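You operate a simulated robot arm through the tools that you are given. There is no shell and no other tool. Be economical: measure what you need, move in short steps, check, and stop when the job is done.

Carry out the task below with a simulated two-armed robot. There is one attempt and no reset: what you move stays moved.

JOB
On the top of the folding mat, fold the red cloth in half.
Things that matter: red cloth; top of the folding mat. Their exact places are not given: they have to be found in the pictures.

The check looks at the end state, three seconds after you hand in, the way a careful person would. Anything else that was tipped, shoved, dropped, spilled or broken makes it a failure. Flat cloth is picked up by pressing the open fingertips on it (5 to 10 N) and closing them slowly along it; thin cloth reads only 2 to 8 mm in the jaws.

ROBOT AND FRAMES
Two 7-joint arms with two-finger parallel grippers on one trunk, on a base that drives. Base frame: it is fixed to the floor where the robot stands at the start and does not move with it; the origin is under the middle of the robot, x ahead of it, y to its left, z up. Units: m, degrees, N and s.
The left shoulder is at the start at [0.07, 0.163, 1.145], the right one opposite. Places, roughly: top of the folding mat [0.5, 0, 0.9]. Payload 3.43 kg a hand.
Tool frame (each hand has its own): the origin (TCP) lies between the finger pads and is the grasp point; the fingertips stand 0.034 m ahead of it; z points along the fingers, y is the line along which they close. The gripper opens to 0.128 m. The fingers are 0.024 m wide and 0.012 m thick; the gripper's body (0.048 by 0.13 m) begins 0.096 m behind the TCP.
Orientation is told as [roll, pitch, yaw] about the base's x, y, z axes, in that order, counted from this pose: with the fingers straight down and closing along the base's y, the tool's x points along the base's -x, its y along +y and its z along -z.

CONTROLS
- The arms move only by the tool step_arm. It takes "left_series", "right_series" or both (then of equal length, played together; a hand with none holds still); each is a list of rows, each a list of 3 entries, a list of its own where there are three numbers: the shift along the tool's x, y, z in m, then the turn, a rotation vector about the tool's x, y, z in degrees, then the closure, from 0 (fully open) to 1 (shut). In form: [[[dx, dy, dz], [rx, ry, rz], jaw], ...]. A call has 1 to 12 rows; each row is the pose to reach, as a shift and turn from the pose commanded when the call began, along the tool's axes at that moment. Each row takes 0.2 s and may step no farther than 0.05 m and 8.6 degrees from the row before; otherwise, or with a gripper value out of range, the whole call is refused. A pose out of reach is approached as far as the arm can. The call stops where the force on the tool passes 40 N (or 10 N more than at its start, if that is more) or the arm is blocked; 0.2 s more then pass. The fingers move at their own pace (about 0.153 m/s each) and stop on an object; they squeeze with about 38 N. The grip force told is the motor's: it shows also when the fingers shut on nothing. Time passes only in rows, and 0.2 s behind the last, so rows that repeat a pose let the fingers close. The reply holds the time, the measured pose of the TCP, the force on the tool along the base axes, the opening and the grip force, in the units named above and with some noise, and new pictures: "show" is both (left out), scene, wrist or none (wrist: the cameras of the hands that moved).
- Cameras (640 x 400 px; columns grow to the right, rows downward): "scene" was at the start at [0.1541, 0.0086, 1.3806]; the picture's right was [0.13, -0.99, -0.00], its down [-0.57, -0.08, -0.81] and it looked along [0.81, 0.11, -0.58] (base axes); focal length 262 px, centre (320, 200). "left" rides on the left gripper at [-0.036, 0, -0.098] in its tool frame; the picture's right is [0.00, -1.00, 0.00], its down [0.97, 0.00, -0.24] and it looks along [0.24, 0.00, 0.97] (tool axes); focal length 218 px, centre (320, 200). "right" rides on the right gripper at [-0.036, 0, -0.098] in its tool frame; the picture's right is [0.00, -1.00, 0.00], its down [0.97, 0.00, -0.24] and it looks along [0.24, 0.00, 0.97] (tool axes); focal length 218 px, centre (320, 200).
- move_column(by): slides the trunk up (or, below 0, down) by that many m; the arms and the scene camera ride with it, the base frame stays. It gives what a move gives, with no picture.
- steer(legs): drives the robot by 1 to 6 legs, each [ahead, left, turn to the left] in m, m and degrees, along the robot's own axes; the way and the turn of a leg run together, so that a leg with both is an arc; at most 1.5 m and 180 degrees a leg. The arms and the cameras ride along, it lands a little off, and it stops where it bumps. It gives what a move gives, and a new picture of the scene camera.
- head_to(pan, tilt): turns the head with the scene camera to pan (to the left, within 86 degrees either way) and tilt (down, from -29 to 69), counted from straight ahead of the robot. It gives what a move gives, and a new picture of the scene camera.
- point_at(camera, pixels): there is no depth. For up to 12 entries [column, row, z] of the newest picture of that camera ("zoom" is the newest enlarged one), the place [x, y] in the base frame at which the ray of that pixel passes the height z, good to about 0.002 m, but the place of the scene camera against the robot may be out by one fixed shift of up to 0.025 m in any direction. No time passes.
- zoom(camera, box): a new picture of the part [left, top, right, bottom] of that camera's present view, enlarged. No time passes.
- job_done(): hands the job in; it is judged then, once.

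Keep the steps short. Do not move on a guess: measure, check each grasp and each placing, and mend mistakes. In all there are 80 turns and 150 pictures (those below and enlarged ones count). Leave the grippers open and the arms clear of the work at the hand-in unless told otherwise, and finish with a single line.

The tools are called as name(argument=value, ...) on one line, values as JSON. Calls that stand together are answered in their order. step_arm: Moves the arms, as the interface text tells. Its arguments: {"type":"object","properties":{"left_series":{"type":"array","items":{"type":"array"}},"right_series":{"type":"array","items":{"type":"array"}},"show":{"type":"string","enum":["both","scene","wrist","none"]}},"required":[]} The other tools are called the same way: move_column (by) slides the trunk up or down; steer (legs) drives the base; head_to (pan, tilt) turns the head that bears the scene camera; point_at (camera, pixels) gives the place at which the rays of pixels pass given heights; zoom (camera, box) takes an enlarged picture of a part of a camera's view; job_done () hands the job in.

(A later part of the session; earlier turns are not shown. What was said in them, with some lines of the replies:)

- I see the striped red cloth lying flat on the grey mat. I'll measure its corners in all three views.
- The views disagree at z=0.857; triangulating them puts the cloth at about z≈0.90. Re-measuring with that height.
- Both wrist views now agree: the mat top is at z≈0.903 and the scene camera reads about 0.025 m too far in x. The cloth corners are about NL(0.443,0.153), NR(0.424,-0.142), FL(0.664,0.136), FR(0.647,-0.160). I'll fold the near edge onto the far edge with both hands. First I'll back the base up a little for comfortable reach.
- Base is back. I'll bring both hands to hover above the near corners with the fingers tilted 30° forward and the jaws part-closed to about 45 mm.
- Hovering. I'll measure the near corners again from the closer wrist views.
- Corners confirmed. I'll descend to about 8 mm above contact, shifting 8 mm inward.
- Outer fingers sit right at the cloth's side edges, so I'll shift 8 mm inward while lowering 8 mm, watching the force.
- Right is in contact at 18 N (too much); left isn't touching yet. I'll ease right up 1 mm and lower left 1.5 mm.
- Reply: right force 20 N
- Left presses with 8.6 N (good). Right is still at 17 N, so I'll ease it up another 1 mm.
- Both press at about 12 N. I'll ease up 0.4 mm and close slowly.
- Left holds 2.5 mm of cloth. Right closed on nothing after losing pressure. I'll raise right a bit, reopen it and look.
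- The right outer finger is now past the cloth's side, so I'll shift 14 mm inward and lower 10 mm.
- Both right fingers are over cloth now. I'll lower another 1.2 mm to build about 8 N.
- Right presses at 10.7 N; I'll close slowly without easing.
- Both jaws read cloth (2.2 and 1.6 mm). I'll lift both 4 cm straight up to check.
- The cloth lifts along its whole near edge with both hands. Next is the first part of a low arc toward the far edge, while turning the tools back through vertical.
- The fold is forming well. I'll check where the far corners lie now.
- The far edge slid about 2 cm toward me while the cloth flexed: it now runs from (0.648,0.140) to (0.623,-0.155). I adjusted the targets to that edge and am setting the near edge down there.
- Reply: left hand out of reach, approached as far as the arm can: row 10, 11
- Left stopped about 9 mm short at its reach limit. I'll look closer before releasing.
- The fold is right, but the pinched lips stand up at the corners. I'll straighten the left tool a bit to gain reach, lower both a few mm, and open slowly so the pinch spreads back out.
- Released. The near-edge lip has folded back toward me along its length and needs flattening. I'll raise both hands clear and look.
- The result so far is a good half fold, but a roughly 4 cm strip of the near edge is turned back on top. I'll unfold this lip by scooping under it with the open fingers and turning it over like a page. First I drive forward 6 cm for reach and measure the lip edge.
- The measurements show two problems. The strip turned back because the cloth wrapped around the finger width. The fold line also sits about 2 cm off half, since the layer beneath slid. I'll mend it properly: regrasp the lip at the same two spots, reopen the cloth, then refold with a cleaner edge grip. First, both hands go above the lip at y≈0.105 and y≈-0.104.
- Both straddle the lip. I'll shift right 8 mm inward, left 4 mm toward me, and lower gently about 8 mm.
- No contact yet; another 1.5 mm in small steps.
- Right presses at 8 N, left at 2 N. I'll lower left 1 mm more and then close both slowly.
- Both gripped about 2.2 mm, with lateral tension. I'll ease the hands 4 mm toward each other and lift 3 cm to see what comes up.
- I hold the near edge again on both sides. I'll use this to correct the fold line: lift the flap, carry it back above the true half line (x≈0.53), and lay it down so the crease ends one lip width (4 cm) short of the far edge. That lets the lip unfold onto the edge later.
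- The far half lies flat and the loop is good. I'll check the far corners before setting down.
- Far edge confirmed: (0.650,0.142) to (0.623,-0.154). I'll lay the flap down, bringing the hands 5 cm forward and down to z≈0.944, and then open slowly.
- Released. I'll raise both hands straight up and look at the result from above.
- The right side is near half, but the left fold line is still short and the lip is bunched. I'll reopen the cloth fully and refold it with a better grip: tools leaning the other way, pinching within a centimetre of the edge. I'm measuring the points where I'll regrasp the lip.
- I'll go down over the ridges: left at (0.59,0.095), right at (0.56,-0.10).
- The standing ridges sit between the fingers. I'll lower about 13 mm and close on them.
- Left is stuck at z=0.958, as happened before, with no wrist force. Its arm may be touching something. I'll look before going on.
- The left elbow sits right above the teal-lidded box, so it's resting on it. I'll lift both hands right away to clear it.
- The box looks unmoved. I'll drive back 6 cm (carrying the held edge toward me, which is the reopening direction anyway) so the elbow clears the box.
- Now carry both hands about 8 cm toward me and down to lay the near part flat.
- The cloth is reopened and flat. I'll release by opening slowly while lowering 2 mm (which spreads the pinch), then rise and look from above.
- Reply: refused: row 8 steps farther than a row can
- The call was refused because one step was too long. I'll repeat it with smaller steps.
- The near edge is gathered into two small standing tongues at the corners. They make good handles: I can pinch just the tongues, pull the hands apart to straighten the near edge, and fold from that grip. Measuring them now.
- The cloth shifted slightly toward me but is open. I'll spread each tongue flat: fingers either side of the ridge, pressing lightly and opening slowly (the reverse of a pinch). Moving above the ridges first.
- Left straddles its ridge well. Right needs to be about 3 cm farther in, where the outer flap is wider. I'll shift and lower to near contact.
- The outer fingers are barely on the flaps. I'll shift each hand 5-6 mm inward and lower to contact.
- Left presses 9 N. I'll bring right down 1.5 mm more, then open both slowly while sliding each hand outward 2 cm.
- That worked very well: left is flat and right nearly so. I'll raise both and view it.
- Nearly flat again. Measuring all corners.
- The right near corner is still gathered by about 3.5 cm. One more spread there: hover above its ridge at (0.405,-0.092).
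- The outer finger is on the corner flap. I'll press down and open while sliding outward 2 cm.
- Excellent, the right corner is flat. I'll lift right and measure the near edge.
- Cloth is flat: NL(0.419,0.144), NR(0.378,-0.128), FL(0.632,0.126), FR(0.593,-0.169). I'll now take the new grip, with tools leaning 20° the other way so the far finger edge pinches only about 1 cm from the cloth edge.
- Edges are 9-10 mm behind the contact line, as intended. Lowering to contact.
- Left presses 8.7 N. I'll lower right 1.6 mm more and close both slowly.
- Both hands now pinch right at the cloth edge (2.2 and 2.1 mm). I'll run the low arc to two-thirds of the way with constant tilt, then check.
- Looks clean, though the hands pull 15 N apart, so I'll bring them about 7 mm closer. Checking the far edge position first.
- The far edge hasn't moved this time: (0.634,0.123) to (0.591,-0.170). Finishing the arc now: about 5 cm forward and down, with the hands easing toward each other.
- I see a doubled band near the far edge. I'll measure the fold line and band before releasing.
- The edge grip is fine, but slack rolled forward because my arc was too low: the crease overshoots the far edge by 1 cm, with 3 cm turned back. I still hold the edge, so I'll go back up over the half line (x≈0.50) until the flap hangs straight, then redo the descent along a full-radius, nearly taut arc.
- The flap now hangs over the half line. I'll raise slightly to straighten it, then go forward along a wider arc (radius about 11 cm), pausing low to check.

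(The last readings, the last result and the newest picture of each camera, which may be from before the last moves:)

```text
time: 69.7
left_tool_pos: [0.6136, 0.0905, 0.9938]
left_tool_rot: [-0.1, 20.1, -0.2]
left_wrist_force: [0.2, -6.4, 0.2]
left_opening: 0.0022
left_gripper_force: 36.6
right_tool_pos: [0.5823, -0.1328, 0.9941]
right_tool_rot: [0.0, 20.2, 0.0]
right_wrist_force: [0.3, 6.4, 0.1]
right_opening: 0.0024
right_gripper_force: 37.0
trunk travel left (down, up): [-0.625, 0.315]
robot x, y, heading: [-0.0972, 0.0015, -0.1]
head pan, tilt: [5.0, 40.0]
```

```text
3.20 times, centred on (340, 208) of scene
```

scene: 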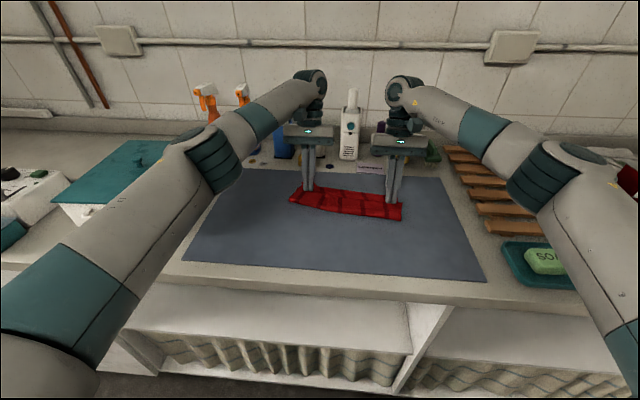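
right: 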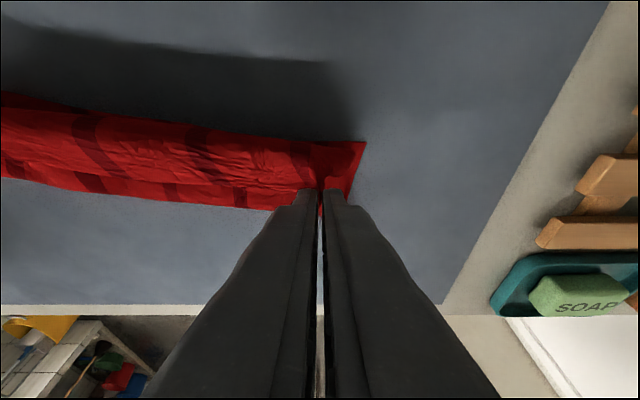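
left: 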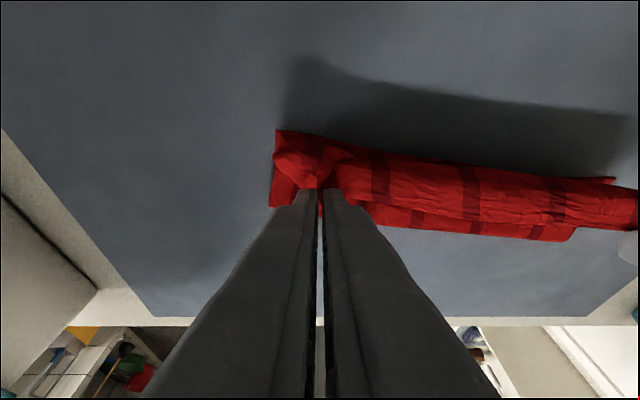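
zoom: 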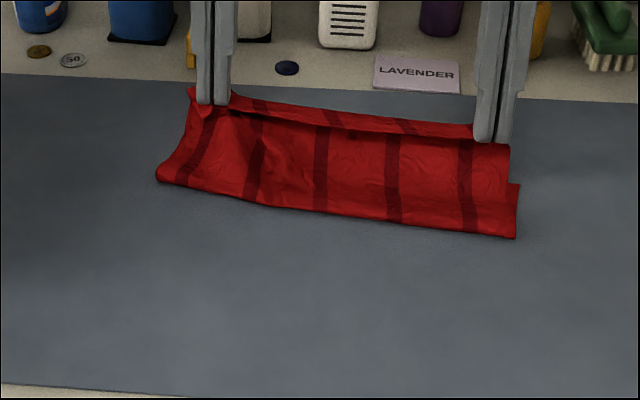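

The flap is straighter now. I'll check the far edge and fold line.

point_at(camera="right", pixels=[[365, 141, 0.904], [200, 204, 0.905], [30, 182, 0.905]])

point_at(camera="left", pixels=[[277, 131, 0.904], [613, 180, 0.904], [270, 205, 0.905], [450, 232, 0.905], [570, 241, 0.905]])

```text
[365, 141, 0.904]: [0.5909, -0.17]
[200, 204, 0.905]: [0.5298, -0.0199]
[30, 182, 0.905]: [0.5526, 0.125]
```

```text
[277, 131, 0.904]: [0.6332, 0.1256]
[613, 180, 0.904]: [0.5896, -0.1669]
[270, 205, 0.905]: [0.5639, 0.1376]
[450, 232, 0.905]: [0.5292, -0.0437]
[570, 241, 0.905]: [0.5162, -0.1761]
```

The fold line sits 3 cm off half. The cause is that the pinch makes the cloth leave the fingers forward, so slack rolls the wrong way. A cleaner grip would close the fingers across the edge (yaw 90°), so the cloth hangs straight down from the tips. I'll lay the cloth back open to change grips.

step_arm(left_series=[[[0.0256, 0.003, -0.012], [0, 0, 0], 1], [[0.0543, 0.006, -0.0175], [0, 0, 0], 1], [[0.0802, 0.009, -0.0156], [0, 0, 0], 1], [[0.103, 0.013, -0.0051], [0, 0, 0], 1], [[0.1231, 0.016, 0.0128], [0, 0, 0], 1], [[0.1386, 0.019, 0.0345], [0, 0, 0], 1], [[0.1494, 0.021, 0.0575], [0, 0, 0], 1], [[0.1579, 0.023, 0.0809], [0, 0, 0], 1], [[0.1611, 0.024, 0.1012], [0, 0, 0], 1], [[0.1615, 0.025, 0.112], [0, 0, 0], 1], [[0.1681, 0.025, 0.1144], [0, 0, 0], 1]], right_series=[[[0.0256, 0.003, -0.012], [0, 0, 0], 1], [[0.0543, 0.006, -0.0175], [0, 0, 0], 1], [[0.0802, 0.009, -0.0156], [0, 0, 0], 1], [[0.103, 0.012, -0.0051], [0, 0, 0], 1], [[0.1231, 0.015, 0.0128], [0, 0, 0], 1], [[0.1386, 0.017, 0.0345], [0, 0, 0], 1], [[0.1494, 0.019, 0.0575], [0, 0, 0], 1], [[0.1579, 0.021, 0.0809], [0, 0, 0], 1], [[0.1611, 0.022, 0.1012], [0, 0, 0], 1], [[0.1615, 0.023, 0.112], [0, 0, 0], 1], [[0.1681, 0.023, 0.1144], [0, 0, 0], 1]], show="wrist")

```text
time: 72.1
left_tool_pos: [0.4153, 0.116, 0.9453]
left_tool_rot: [0.1, 19.9, -0.1]
left_wrist_force: [-1.5, -7.7, 0.5]
left_opening: 0.002
left_gripper_force: 37.5
right_tool_pos: [0.3847, -0.1079, 0.9447]
right_tool_rot: [0.1, 19.9, -0.1]
right_wrist_force: [1.6, 8.4, -0.8]
right_opening: 0.0022
right_gripper_force: 36.4
trunk travel left (down, up): [-0.625, 0.315]
robot x, y, heading: [-0.1009, -0.0021, 0.0]
head pan, tilt: [5.0, 40.0]
```

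right: 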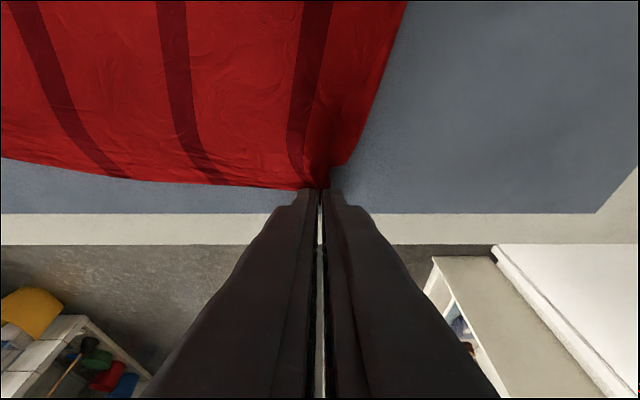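
left: 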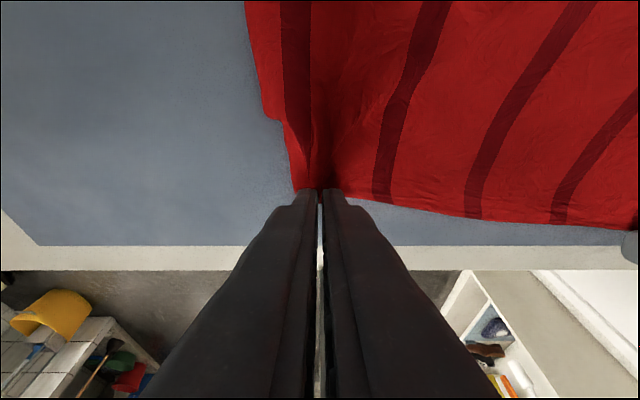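

It's flat again. I'll release with pressure: lower 5 mm, open slowly while sliding outward to spread the corners, then lift while turning the tools upright.

step_arm(left_series=[[[-0.0012, 0, 0.0033], [0, 0, 0], 1], [[-0.0017, 0, 0.0047], [0, 0, 0], 1], [[-0.0017, 0.001, 0.0047], [0, 0, 0], 0.93], [[-0.0017, 0.003, 0.0047], [0, 0, 0], 0.87], [[-0.0017, 0.006, 0.0047], [0, 0, 0], 0.81], [[-0.0017, 0.009, 0.0047], [0, 0, 0], 0.75], [[-0.0017, 0.012, 0.0047], [0, 0, 0], 0.69], [[-0.0017, 0.015, 0.0047], [0, 0, 0], 0.63], [[0.0085, 0.015, -0.0235], [0, -5, 0], 0.63], [[0.022, 0.015, -0.06], [0, -12, 0], 0.63], [[0.034, 0.02, -0.094], [0, -20, 0], 0.63], [[0.034, 0.02, -0.094], [0, -20, 0], 0.63]], right_series=[[[-0.0012, 0, 0.0033], [0, 0, 0], 1], [[-0.0017, 0, 0.0047], [0, 0, 0], 1], [[-0.0017, -0.001, 0.0047], [0, 0, 0], 0.93], [[-0.0017, -0.003, 0.0047], [0, 0, 0], 0.87], [[-0.0017, -0.006, 0.0047], [0, 0, 0], 0.81], [[-0.0017, -0.009, 0.0047], [0, 0, 0], 0.75], [[-0.0017, -0.012, 0.0047], [0, 0, 0], 0.69], [[-0.0017, -0.015, 0.0047], [0, 0, 0], 0.63], [[0.0085, -0.015, -0.0235], [0, -5, 0], 0.63], [[0.022, -0.015, -0.06], [0, -12, 0], 0.63], [[0.034, -0.02, -0.094], [0, -20, 0], 0.63], [[0.034, -0.02, -0.094], [0, -20, 0], 0.63]], show="wrist")

zoom(camera="scene", box=[240, 165, 440, 290])

```text
time: 74.7
left_tool_pos: [0.4177, 0.1357, 1.0443]
left_tool_rot: [0.0, 0.0, 0.0]
left_wrist_force: [0.0, -0.5, -0.9]
left_opening: 0.0476
left_gripper_force: 0.1
right_tool_pos: [0.3857, -0.1284, 1.0448]
right_tool_rot: [0.0, 0.1, -0.2]
right_wrist_force: [0.2, -0.2, 0.2]
right_opening: 0.0474
right_gripper_force: 0.1
trunk travel left (down, up): [-0.625, 0.315]
robot x, y, heading: [-0.1009, -0.0021, -0.4]
head pan, tilt: [5.0, 40.0]
```

right: 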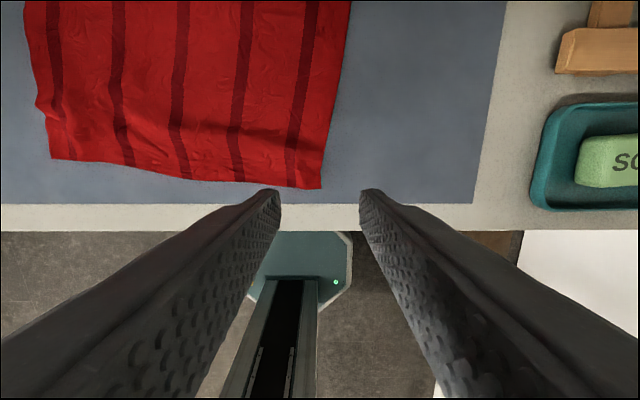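
left: 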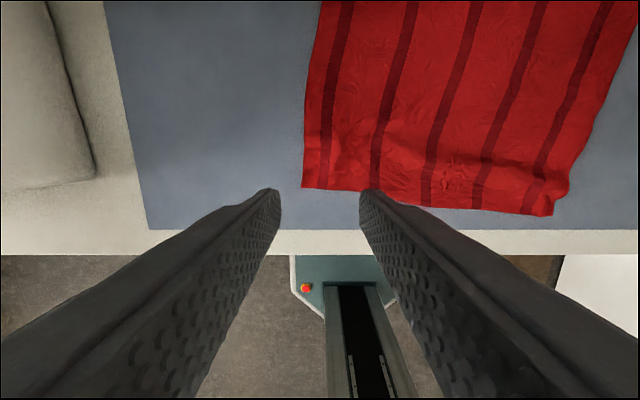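

```text
3.20 times, centred on (340, 228) of scene
```

zoom: 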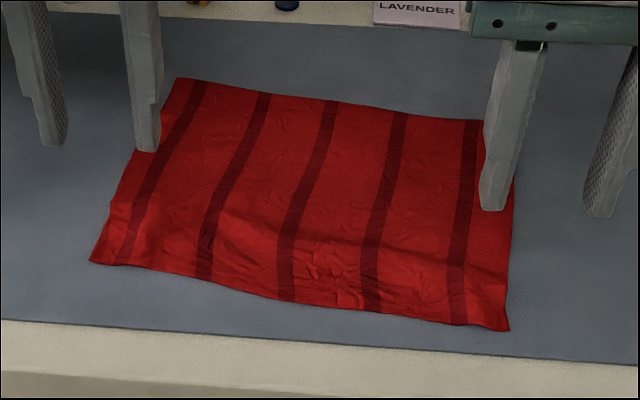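

Nicely flat. I'll measure the near edge, and turn the hands in place so the fingers close across the edge (left yaw +82°, right −98°, matching the edge's slant), with no pictures for now.

point_at(camera="left", pixels=[[303, 187, 0.904], [340, 190, 0.904], [366, 191, 0.904], [420, 205, 0.904], [549, 215, 0.904], [487, 210, 0.904]])

point_at(camera="right", pixels=[[321, 188, 0.904], [285, 186, 0.904], [250, 181, 0.904], [150, 172, 0.904], [50, 158, 0.904]])

step_arm(left_series=[[[0, 0, 0], [0, 0, -8], 0.65], [[0, 0, 0], [0, 0, -16], 0.65], [[0, 0, 0], [0, 0, -24], 0.65], [[0, 0, 0], [0, 0, -32], 0.65], [[0, 0, 0], [0, 0, -40], 0.65], [[0, 0, 0], [0, 0, -48], 0.65], [[0, 0, 0], [0, 0, -56], 0.65], [[0, 0, 0], [0, 0, -64], 0.65], [[0, 0, 0], [0, 0, -72], 0.65], [[0, 0, 0], [0, 0, -80], 0.65], [[0, 0, 0], [0, 0, -82], 0.65], [[0, 0, 0], [0, 0, -82], 0.65]], right_series=[[[0, 0, 0], [0, 0, 8.3], 0.65], [[0, 0, 0], [0, 0, 16.6], 0.65], [[0, 0, 0], [0, 0, 24.9], 0.65], [[0, 0, 0], [0, 0, 33.2], 0.65], [[0, 0, 0], [0, 0, 41.5], 0.65], [[0, 0, 0], [0, 0, 49.8], 0.65], [[0, 0, 0], [0, 0, 58.1], 0.65], [[0, 0, 0], [0, 0, 66.4], 0.65], [[0, 0, 0], [0, 0, 74.7], 0.65], [[0, 0, 0], [0, 0, 83], 0.65], [[0, 0, 0], [0, 0, 91.3], 0.65], [[0, 0, 0], [0, 0, 98], 0.65]], show="none")

```text
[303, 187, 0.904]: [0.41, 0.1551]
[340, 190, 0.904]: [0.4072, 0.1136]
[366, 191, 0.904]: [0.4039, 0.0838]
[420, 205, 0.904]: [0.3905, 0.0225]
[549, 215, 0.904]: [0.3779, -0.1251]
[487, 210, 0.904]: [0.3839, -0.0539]
```

```text
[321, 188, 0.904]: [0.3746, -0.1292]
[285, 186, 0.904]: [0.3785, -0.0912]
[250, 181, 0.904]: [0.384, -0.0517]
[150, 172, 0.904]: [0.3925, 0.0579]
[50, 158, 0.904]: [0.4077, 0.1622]
```

```text
time: 77.3
left_tool_pos: [0.4163, 0.1369, 1.0454]
left_tool_rot: [0.0, 0.0, 82.1]
left_wrist_force: [0.0, -0.2, 0.0]
left_opening: 0.0448
left_gripper_force: 0.0
right_tool_pos: [0.385, -0.1278, 1.0455]
right_tool_rot: [0.0, 0.0, -98.2]
right_wrist_force: [-0.5, -0.5, 0.4]
right_opening: 0.0447
right_gripper_force: 0.0
trunk travel left (down, up): [-0.625, 0.315]
robot x, y, heading: [-0.0988, -0.0013, -0.1]
head pan, tilt: [5.0, 40.0]
```

Both reached the new yaw. Near edge: x≈0.408 at y=0.135 and 0.378 at y=-0.105. I'll lower both so the outer finger lands just off the edge on the mat and the inner finger on the cloth (gap 26 mm, centre 7 mm inside the edge).

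step_arm(left_series=[[[0.001, 0.001, 0.03], [0, 0, 0], 0.8], [[0.001, 0.0015, 0.06], [0, 0, 0], 0.8], [[0.001, 0.0015, 0.09], [0, 0, 0], 0.8], [[0.001, 0.0015, 0.099], [0, 0, 0], 0.8], [[0.001, 0.0015, 0.099], [0, 0, 0], 0.8]], right_series=[[[0.0228, -0.0032, 0.03], [0, 0, 0], 0.8], [[0.0228, -0.0032, 0.06], [0, 0, 0], 0.8], [[0.0228, -0.0032, 0.09], [0, 0, 0], 0.8], [[0.0228, -0.0032, 0.099], [0, 0, 0], 0.8], [[0.0228, -0.0032, 0.099], [0, 0, 0], 0.8]], show="wrist")

```text
time: 78.5
left_tool_pos: [0.4162, 0.1358, 0.9454]
left_tool_rot: [0.0, 0.1, 82.0]
left_wrist_force: [0.1, -0.6, 0.2]
left_opening: 0.0252
left_gripper_force: 0.0
right_tool_pos: [0.3848, -0.1071, 0.9459]
right_tool_rot: [0.0, 0.0, -98.0]
right_wrist_force: [0.8, -0.1, 0.3]
right_opening: 0.0258
right_gripper_force: 0.1
trunk travel left (down, up): [-0.625, 0.315]
robot x, y, heading: [-0.1012, -0.0012, -0.3]
head pan, tilt: [5.0, 40.0]
```

right: 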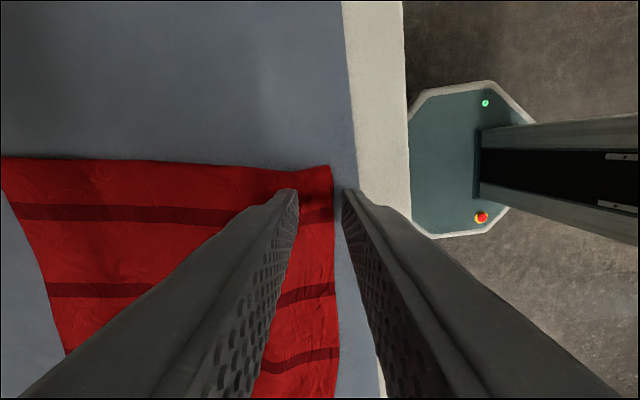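
left: 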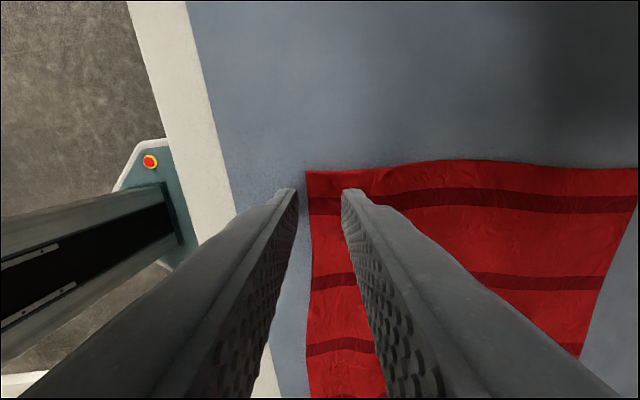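

Perfect geometry: the cloth edge lies between the fingers on both sides. Lowering to contact.

step_arm(left_series=[[[0, 0, 0.004], [0, 0, 0], 0.8], [[0, 0, 0.006], [0, 0, 0], 0.8], [[0, 0, 0.007], [0, 0, 0], 0.8], [[0, 0, 0.007], [0, 0, 0], 0.8]], right_series=[[[0, 0, 0.004], [0, 0, 0], 0.8], [[0, 0, 0.006], [0, 0, 0], 0.8], [[0, 0, 0.007], [0, 0, 0], 0.8], [[0, 0, 0.007], [0, 0, 0], 0.8]], show="none")

```text
time: 79.5
left_tool_pos: [0.4143, 0.1355, 0.9379]
left_tool_rot: [0.0, 0.0, 82.0]
left_wrist_force: [1.5, 1.3, 0.3]
left_opening: 0.0256
left_gripper_force: 0.0
right_tool_pos: [0.3845, -0.105, 0.9393]
right_tool_rot: [0.0, -0.1, -98.1]
right_wrist_force: [0.2, -0.2, -0.3]
right_opening: 0.0256
right_gripper_force: 0.1
trunk travel left (down, up): [-0.625, 0.315]
robot x, y, heading: [-0.0983, 0.0001, -0.2]
head pan, tilt: [5.0, 40.0]
```

No contact yet; another 1.5 mm.

step_arm(left_series=[[[0, 0, 0.0008], [0, 0, 0], 0.8], [[0, 0, 0.0015], [0, 0, 0], 0.8], [[0, 0, 0.0015], [0, 0, 0], 0.8]], right_series=[[[0, 0, 0.0008], [0, 0, 0], 0.8], [[0, 0, 0.0015], [0, 0, 0], 0.8], [[0, 0, 0.0015], [0, 0, 0], 0.8]], show="none")

```text
time: 80.3
left_tool_pos: [0.4147, 0.1353, 0.9378]
left_tool_rot: [0.0, -0.1, 82.0]
left_wrist_force: [0.3, 1.5, 8.0]
left_opening: 0.0262
left_gripper_force: 0.3
right_tool_pos: [0.384, -0.1052, 0.9381]
right_tool_rot: [0.2, 0.0, -98.1]
right_wrist_force: [1.2, -0.9, 5.5]
right_opening: 0.0264
right_gripper_force: 0.9
trunk travel left (down, up): [-0.625, 0.315]
robot x, y, heading: [-0.0992, -0.0044, -0.2]
head pan, tilt: [5.0, 40.0]
```

Both press at 8 and 5.5 N. I'll close slowly, with right 0.3 mm lower.

step_arm(left_series=[[[0, 0, 0.0002], [0, 0, 0], 0.8], [[0, 0, 0.0002], [0, 0, 0], 0.83], [[0, 0, 0.0002], [0, 0, 0], 0.86], [[0, 0, 0.0002], [0, 0, 0], 0.89], [[0, 0, 0.0002], [0, 0, 0], 0.92], [[0, 0, 0.0002], [0, 0, 0], 0.95], [[0, 0, 0.0002], [0, 0, 0], 0.98], [[0, 0, 0.0002], [0, 0, 0], 1], [[0, 0, 0.0002], [0, 0, 0], 1]], right_series=[[[0, 0, 0.0004], [0, 0, 0], 0.8], [[0, 0, 0.0004], [0, 0, 0], 0.83], [[0, 0, 0.0004], [0, 0, 0], 0.86], [[0, 0, 0.0004], [0, 0, 0], 0.89], [[0, 0, 0.0004], [0, 0, 0], 0.92], [[0, 0, 0.0004], [0, 0, 0], 0.95], [[0, 0, 0.0004], [0, 0, 0], 0.98], [[0, 0, 0.0004], [0, 0, 0], 1], [[0, 0, 0.0004], [0, 0, 0], 1]], show="wrist")

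```text
time: 82.3
left_tool_pos: [0.413, 0.1354, 0.9382]
left_tool_rot: [0.0, 0.0, 82.0]
left_wrist_force: [2.4, 0.3, 13.0]
left_opening: 0.0023
left_gripper_force: 36.9
right_tool_pos: [0.382, -0.1058, 0.938]
right_tool_rot: [0.2, 0.0, -98.1]
right_wrist_force: [-2.4, 0.1, 11.5]
right_opening: 0.002
right_gripper_force: 36.3
trunk travel left (down, up): [-0.625, 0.315]
robot x, y, heading: [-0.0983, 0.0032, 0.1]
head pan, tilt: [5.0, 40.0]
```

right: 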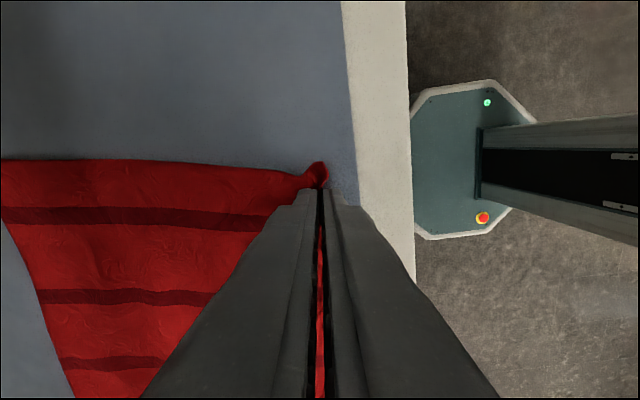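
left: 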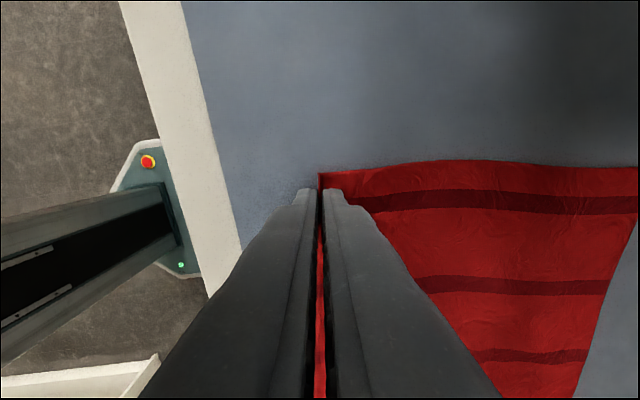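

An excellent grip: the edge is pinched cleanly across on both sides (2.3 and 2.0 mm). Now the arc: lift and carry to about three-quarters, leaning the tools slightly, then check.

step_arm(left_series=[[[0.0001, -0.0034, -0.0233], [0, 0, 0], 1], [[0.0004, -0.0134, -0.045], [0, 0, 0], 1], [[0.0008, -0.0293, -0.0636], [0, 0, 0], 1], [[0.0013, -0.05, -0.0779], [0, 0, 0], 1], [[0.002, -0.074, -0.0869], [0, 0, 0], 1], [[0.0026, -0.0998, -0.09], [0, 0, 0], 1], [[0.0034, -0.1275, -0.0869], [-3, 0, 0], 1], [[0.0041, -0.1534, -0.0779], [-6, 0, 0], 1], [[0.0046, -0.1758, -0.0636], [-9, 0, 0], 1]], right_series=[[[-0.0002, 0.0035, -0.0233], [0, 0, 0], 1], [[-0.0006, 0.0134, -0.045], [0, 0, 0], 1], [[-0.0014, 0.0294, -0.0636], [0, 0, 0], 1], [[-0.0023, 0.0501, -0.0779], [0, 0, 0], 1], [[-0.0034, 0.0742, -0.0869], [0, 0, 0], 1], [[-0.0046, 0.1001, -0.09], [0, 0, 0], 1], [[-0.0059, 0.1278, -0.0869], [3, 0, 0], 1], [[-0.0071, 0.1538, -0.0779], [6, 0, 0], 1], [[-0.0082, 0.1763, -0.0636], [9, 0, 0], 1]], show="wrist")

zoom(camera="scene", box=[240, 145, 440, 270])

```text
time: 84.3
left_tool_pos: [0.5897, 0.1049, 1.0005]
left_tool_rot: [9.2, 0.0, 82.1]
left_wrist_force: [0.3, -1.5, -0.9]
left_opening: 0.0021
left_gripper_force: 37.1
right_tool_pos: [0.5597, -0.139, 0.9998]
right_tool_rot: [-9.3, 0.0, -98.0]
right_wrist_force: [0.7, 1.6, -0.4]
right_opening: 0.0019
right_gripper_force: 36.1
trunk travel left (down, up): [-0.625, 0.315]
robot x, y, heading: [-0.0968, -0.0029, 0.0]
head pan, tilt: [5.0, 40.0]
```

right: 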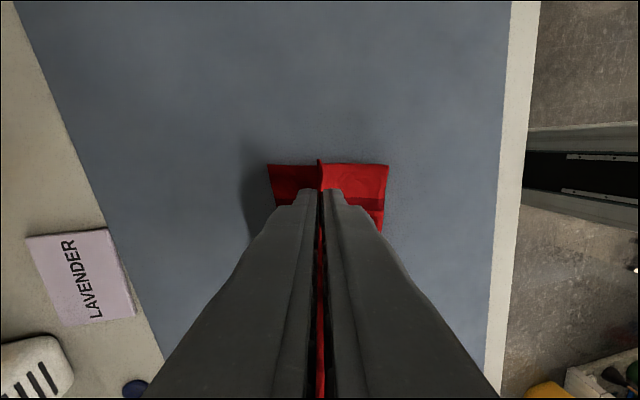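
left: 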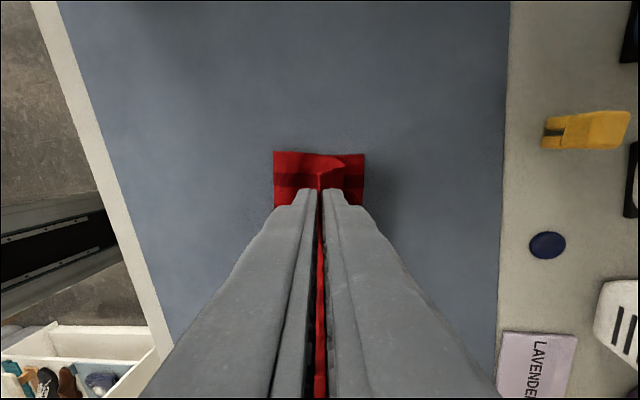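

```text
3.20 times, centred on (340, 208) of scene
```

zoom: 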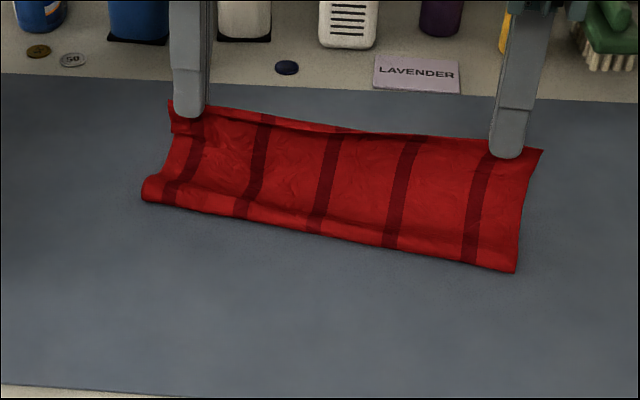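

Very clean this time: one taut flap. Checking the far edge and fold line at both ends.

point_at(camera="right", pixels=[[267, 164, 0.904], [388, 165, 0.905], [382, 233, 0.905], [320, 160, 0.968]])

point_at(camera="left", pixels=[[365, 154, 0.904], [273, 152, 0.905], [274, 207, 0.905], [343, 156, 0.968]])

```text
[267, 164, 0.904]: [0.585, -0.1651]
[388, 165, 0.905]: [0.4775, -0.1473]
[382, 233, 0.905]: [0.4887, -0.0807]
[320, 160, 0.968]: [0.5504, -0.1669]
```

```text
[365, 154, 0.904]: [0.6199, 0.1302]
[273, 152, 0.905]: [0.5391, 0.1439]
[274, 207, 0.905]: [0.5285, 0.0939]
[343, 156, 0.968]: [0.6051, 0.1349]
```

The fold line is near half (8-11 cm) and the far edge runs (0.620,0.130) to (0.585,-0.165). Setting the edge down along it now, still gripping.

step_arm(left_series=[[[-0.0012, -0.0062, 0.0081], [-1, 0, 0], 1], [[-0.0024, -0.0125, 0.0163], [-2, 0, 0], 1], [[-0.0032, -0.0178, 0.0245], [-3, 0, 0], 1], [[-0.004, -0.023, 0.0328], [-4, 0, 0], 1], [[-0.0046, -0.0268, 0.0393], [-5, 0, 0], 1], [[-0.0052, -0.0305, 0.0458], [-6, 0, 0], 1], [[-0.0054, -0.0324, 0.0516], [-6, 0, 0], 1], [[-0.0054, -0.0324, 0.0516], [-6, 0, 0], 1]], right_series=[[[0.0002, 0.0063, 0.0081], [1, 0, 0], 1], [[0.0004, 0.0127, 0.0163], [2, 0, 0], 1], [[0, 0.0181, 0.0245], [3, 0, 0], 1], [[-0.0005, 0.0236, 0.0328], [4, 0, 0], 1], [[-0.0006, 0.0275, 0.0393], [5, 0, 0], 1], [[-0.0007, 0.0313, 0.0457], [6, 0, 0], 1], [[-0.0006, 0.0332, 0.0515], [6, 0, 0], 1], [[-0.0006, 0.0332, 0.0515], [6, 0, 0], 1]], show="wrist")

zoom(camera="scene", box=[240, 145, 440, 270])

```text
time: 86.1
left_tool_pos: [0.6127, 0.1085, 0.9434]
left_tool_rot: [15.0, -0.1, 81.9]
left_wrist_force: [-0.7, -6.8, 0.7]
left_opening: 0.0023
left_gripper_force: 37.0
right_tool_pos: [0.5815, -0.1425, 0.9452]
right_tool_rot: [-15.0, -0.1, -98.0]
right_wrist_force: [1.0, 5.4, 3.1]
right_opening: 0.002
right_gripper_force: 36.4
trunk travel left (down, up): [-0.625, 0.315]
robot x, y, heading: [-0.0966, 0.0003, -0.1]
head pan, tilt: [5.0, 40.0]
```

right: 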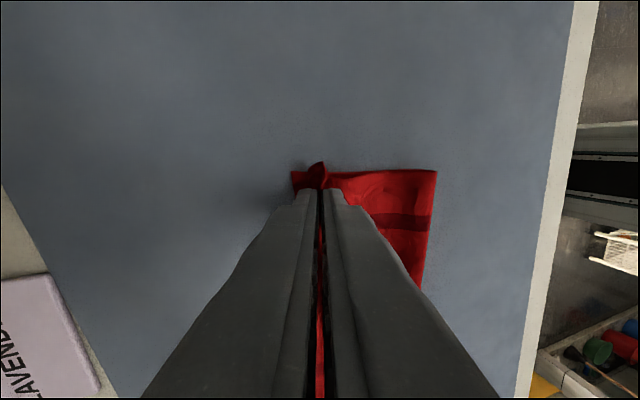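
left: 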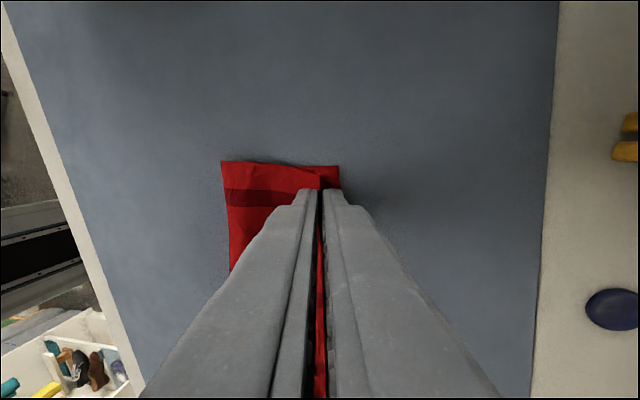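

```text
3.20 times, centred on (340, 208) of scene
```

zoom: 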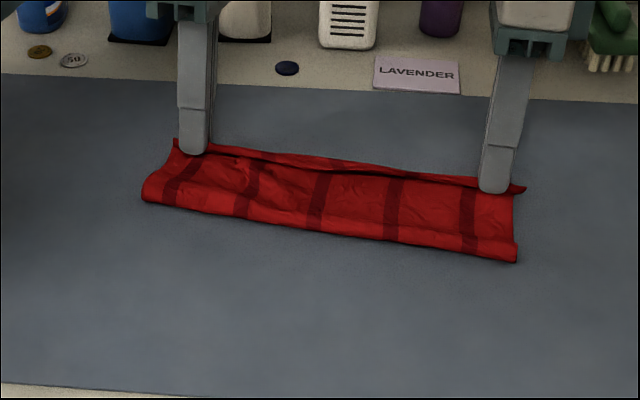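

The edge sits right along the far edge. I'll open gently (no pressing), back out along the fingers, and look.

step_arm(left_series=[[[0.002, 0, 0], [0, 0, 0], 1], [[0.002, 0, 0], [0, 0, 0], 0.95], [[0.002, 0, 0], [0, 0, 0], 0.9], [[0.002, 0, 0], [0, 0, 0], 0.85], [[0.002, 0, -0.015], [0, 0, 0], 0.85], [[0.002, 0, -0.045], [0, 0, 0], 0.85], [[0.002, 0, -0.085], [0, 0, 0], 0.85], [[0.002, 0, -0.085], [0, 0, 0], 0.85]], right_series=[[[0.002, 0, 0], [0, 0, 0], 1], [[0.002, 0, 0], [0, 0, 0], 0.95], [[0.002, 0, 0], [0, 0, 0], 0.9], [[0.002, 0, 0], [0, 0, 0], 0.85], [[0.002, 0, -0.015], [0, 0, 0], 0.85], [[0.002, 0, -0.045], [0, 0, 0], 0.85], [[0.002, 0, -0.085], [0, 0, 0], 0.85], [[0.002, 0, -0.085], [0, 0, 0], 0.85]], show="wrist")

zoom(camera="scene", box=[260, 165, 420, 265])

```text
time: 87.9
left_tool_pos: [0.6357, 0.1021, 1.0252]
left_tool_rot: [15.1, 0.0, 82.0]
left_wrist_force: [-0.5, 0.0, -0.3]
left_opening: 0.0193
left_gripper_force: 0.0
right_tool_pos: [0.6044, -0.1437, 1.0265]
right_tool_rot: [-15.1, 0.0, -98.0]
right_wrist_force: [0.1, 0.4, -1.0]
right_opening: 0.0194
right_gripper_force: 0.0
trunk travel left (down, up): [-0.625, 0.315]
robot x, y, heading: [-0.0966, -0.0025, -0.0]
head pan, tilt: [5.0, 40.0]
```

right: 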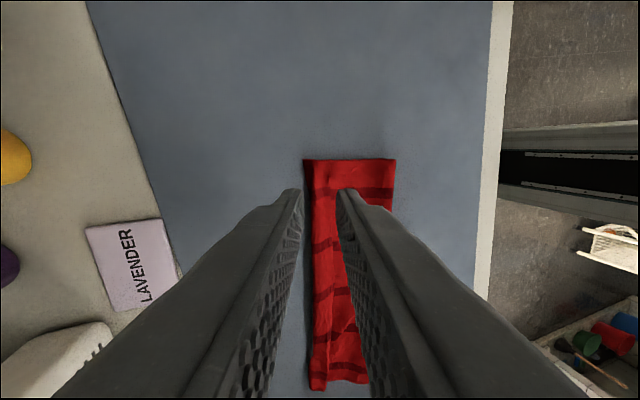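
left: 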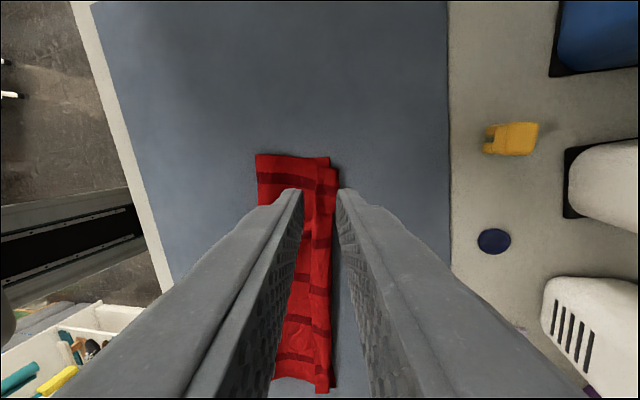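

```text
4.00 times, centred on (340, 215) of scene
```

zoom: 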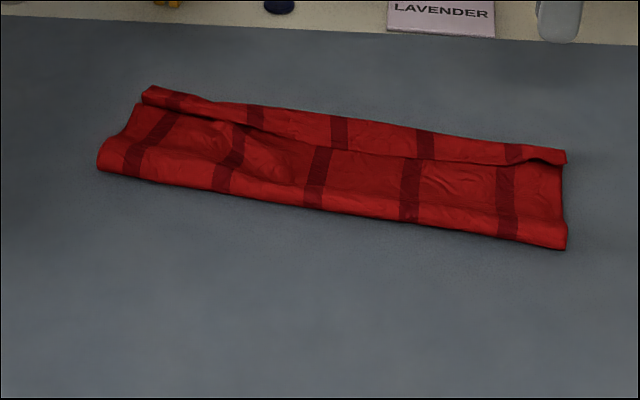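

A tidy fold, with just a narrow strip (about 2 cm) still turned back along the far edge. Measuring it.

point_at(camera="zoom", pixels=[[145, 87, 0.908], [140, 102, 0.906], [200, 112, 0.91], [335, 148, 0.91], [340, 112, 0.908], [430, 160, 0.91], [432, 128, 0.908], [545, 165, 0.91], [566, 150, 0.906], [566, 250, 0.904], [98, 168, 0.904], [320, 208, 0.904]])

point_at(camera="right", pixels=[[304, 159, 0.906], [396, 159, 0.905], [311, 388, 0.906], [330, 380, 0.906]])

point_at(camera="left", pixels=[[256, 155, 0.905], [330, 158, 0.905], [339, 168, 0.906], [325, 392, 0.906], [275, 378, 0.905]])

```text
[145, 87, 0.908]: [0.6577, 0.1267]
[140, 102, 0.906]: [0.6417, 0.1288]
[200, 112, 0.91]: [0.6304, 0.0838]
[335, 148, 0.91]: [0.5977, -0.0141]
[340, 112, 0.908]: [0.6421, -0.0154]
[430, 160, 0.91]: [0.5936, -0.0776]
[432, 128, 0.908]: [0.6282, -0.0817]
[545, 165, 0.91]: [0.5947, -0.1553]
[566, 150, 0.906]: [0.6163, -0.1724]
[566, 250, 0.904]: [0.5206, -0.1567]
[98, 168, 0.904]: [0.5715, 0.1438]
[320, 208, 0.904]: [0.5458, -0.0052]
```

```text
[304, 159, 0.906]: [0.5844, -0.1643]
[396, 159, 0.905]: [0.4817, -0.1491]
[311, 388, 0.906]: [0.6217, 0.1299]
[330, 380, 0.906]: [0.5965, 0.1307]
```

```text
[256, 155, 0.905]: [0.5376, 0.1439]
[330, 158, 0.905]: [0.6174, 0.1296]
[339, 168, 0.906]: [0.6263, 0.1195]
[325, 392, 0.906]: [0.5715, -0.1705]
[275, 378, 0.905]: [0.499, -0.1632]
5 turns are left
```

Only 5 turns are left. The near corners lie within 1-2 cm of the far corners, the layers overlap, and the cloth is about half its depth. A blind sweep at the strip could spoil this, so I'll leave it. I'll raise both hands clear, back them away and open them fully.

step_arm(left_series=[[[0, 0, -0.03], [0, 0, 0], 0.85], [[0, 0.01, -0.06], [0, 0, 0], 0.6], [[-0.02, 0.04, -0.07], [0, 0, 0], 0.3], [[-0.03, 0.075, -0.07], [0, 0, 0], 0], [[-0.045, 0.11, -0.07], [0, 0, 0], 0], [[-0.06, 0.14, -0.07], [0, 0, 0], 0], [[-0.06, 0.14, -0.07], [0, 0, 0], 0]], right_series=[[[0, 0, -0.03], [0, 0, 0], 0.85], [[0, -0.01, -0.06], [0, 0, 0], 0.6], [[-0.02, -0.04, -0.07], [0, 0, 0], 0.3], [[-0.03, -0.075, -0.07], [0, 0, 0], 0], [[-0.045, -0.11, -0.07], [0, 0, 0], 0], [[-0.06, -0.14, -0.07], [0, 0, 0], 0], [[-0.06, -0.14, -0.07], [0, 0, 0], 0]], show="scene")

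```text
time: 89.5
left_tool_pos: [0.5275, 0.1801, 1.1308]
left_tool_rot: [15.0, 0.0, 81.9]
left_wrist_force: [0.3, 0.0, -0.3]
left_opening: 0.1277
left_gripper_force: 0.1
right_tool_pos: [0.4803, -0.1873, 1.1296]
right_tool_rot: [-15.0, 0.0, -98.1]
right_wrist_force: [0.4, 0.0, 0.1]
right_opening: 0.1278
right_gripper_force: 0.1
trunk travel left (down, up): [-0.625, 0.315]
robot x, y, heading: [-0.1009, 0.0012, -0.2]
head pan, tilt: [5.0, 40.0]
4 turns are left
```

scene: 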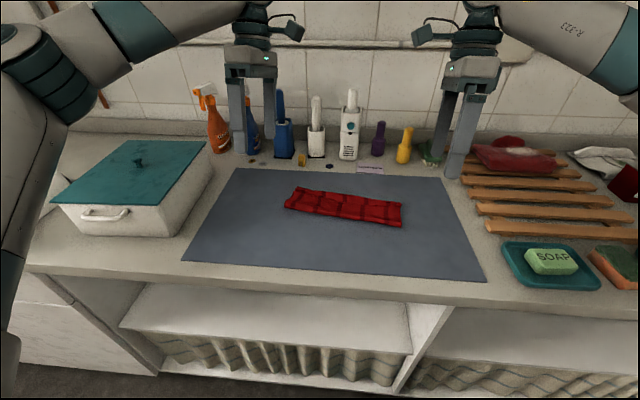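

The hands are clear and open, the cloth lies folded on the mat, and nothing else looks disturbed. Handing in.

job_done()

```text
The job is handed in.
```

The red cloth is folded roughly in half on top of the mat, but a strip of the folded-over edge, about 2–4 cm wide, is still turned back along the far side, and the left elbow leaned on the teal-lidded box during the work, though the box looks unmoved.
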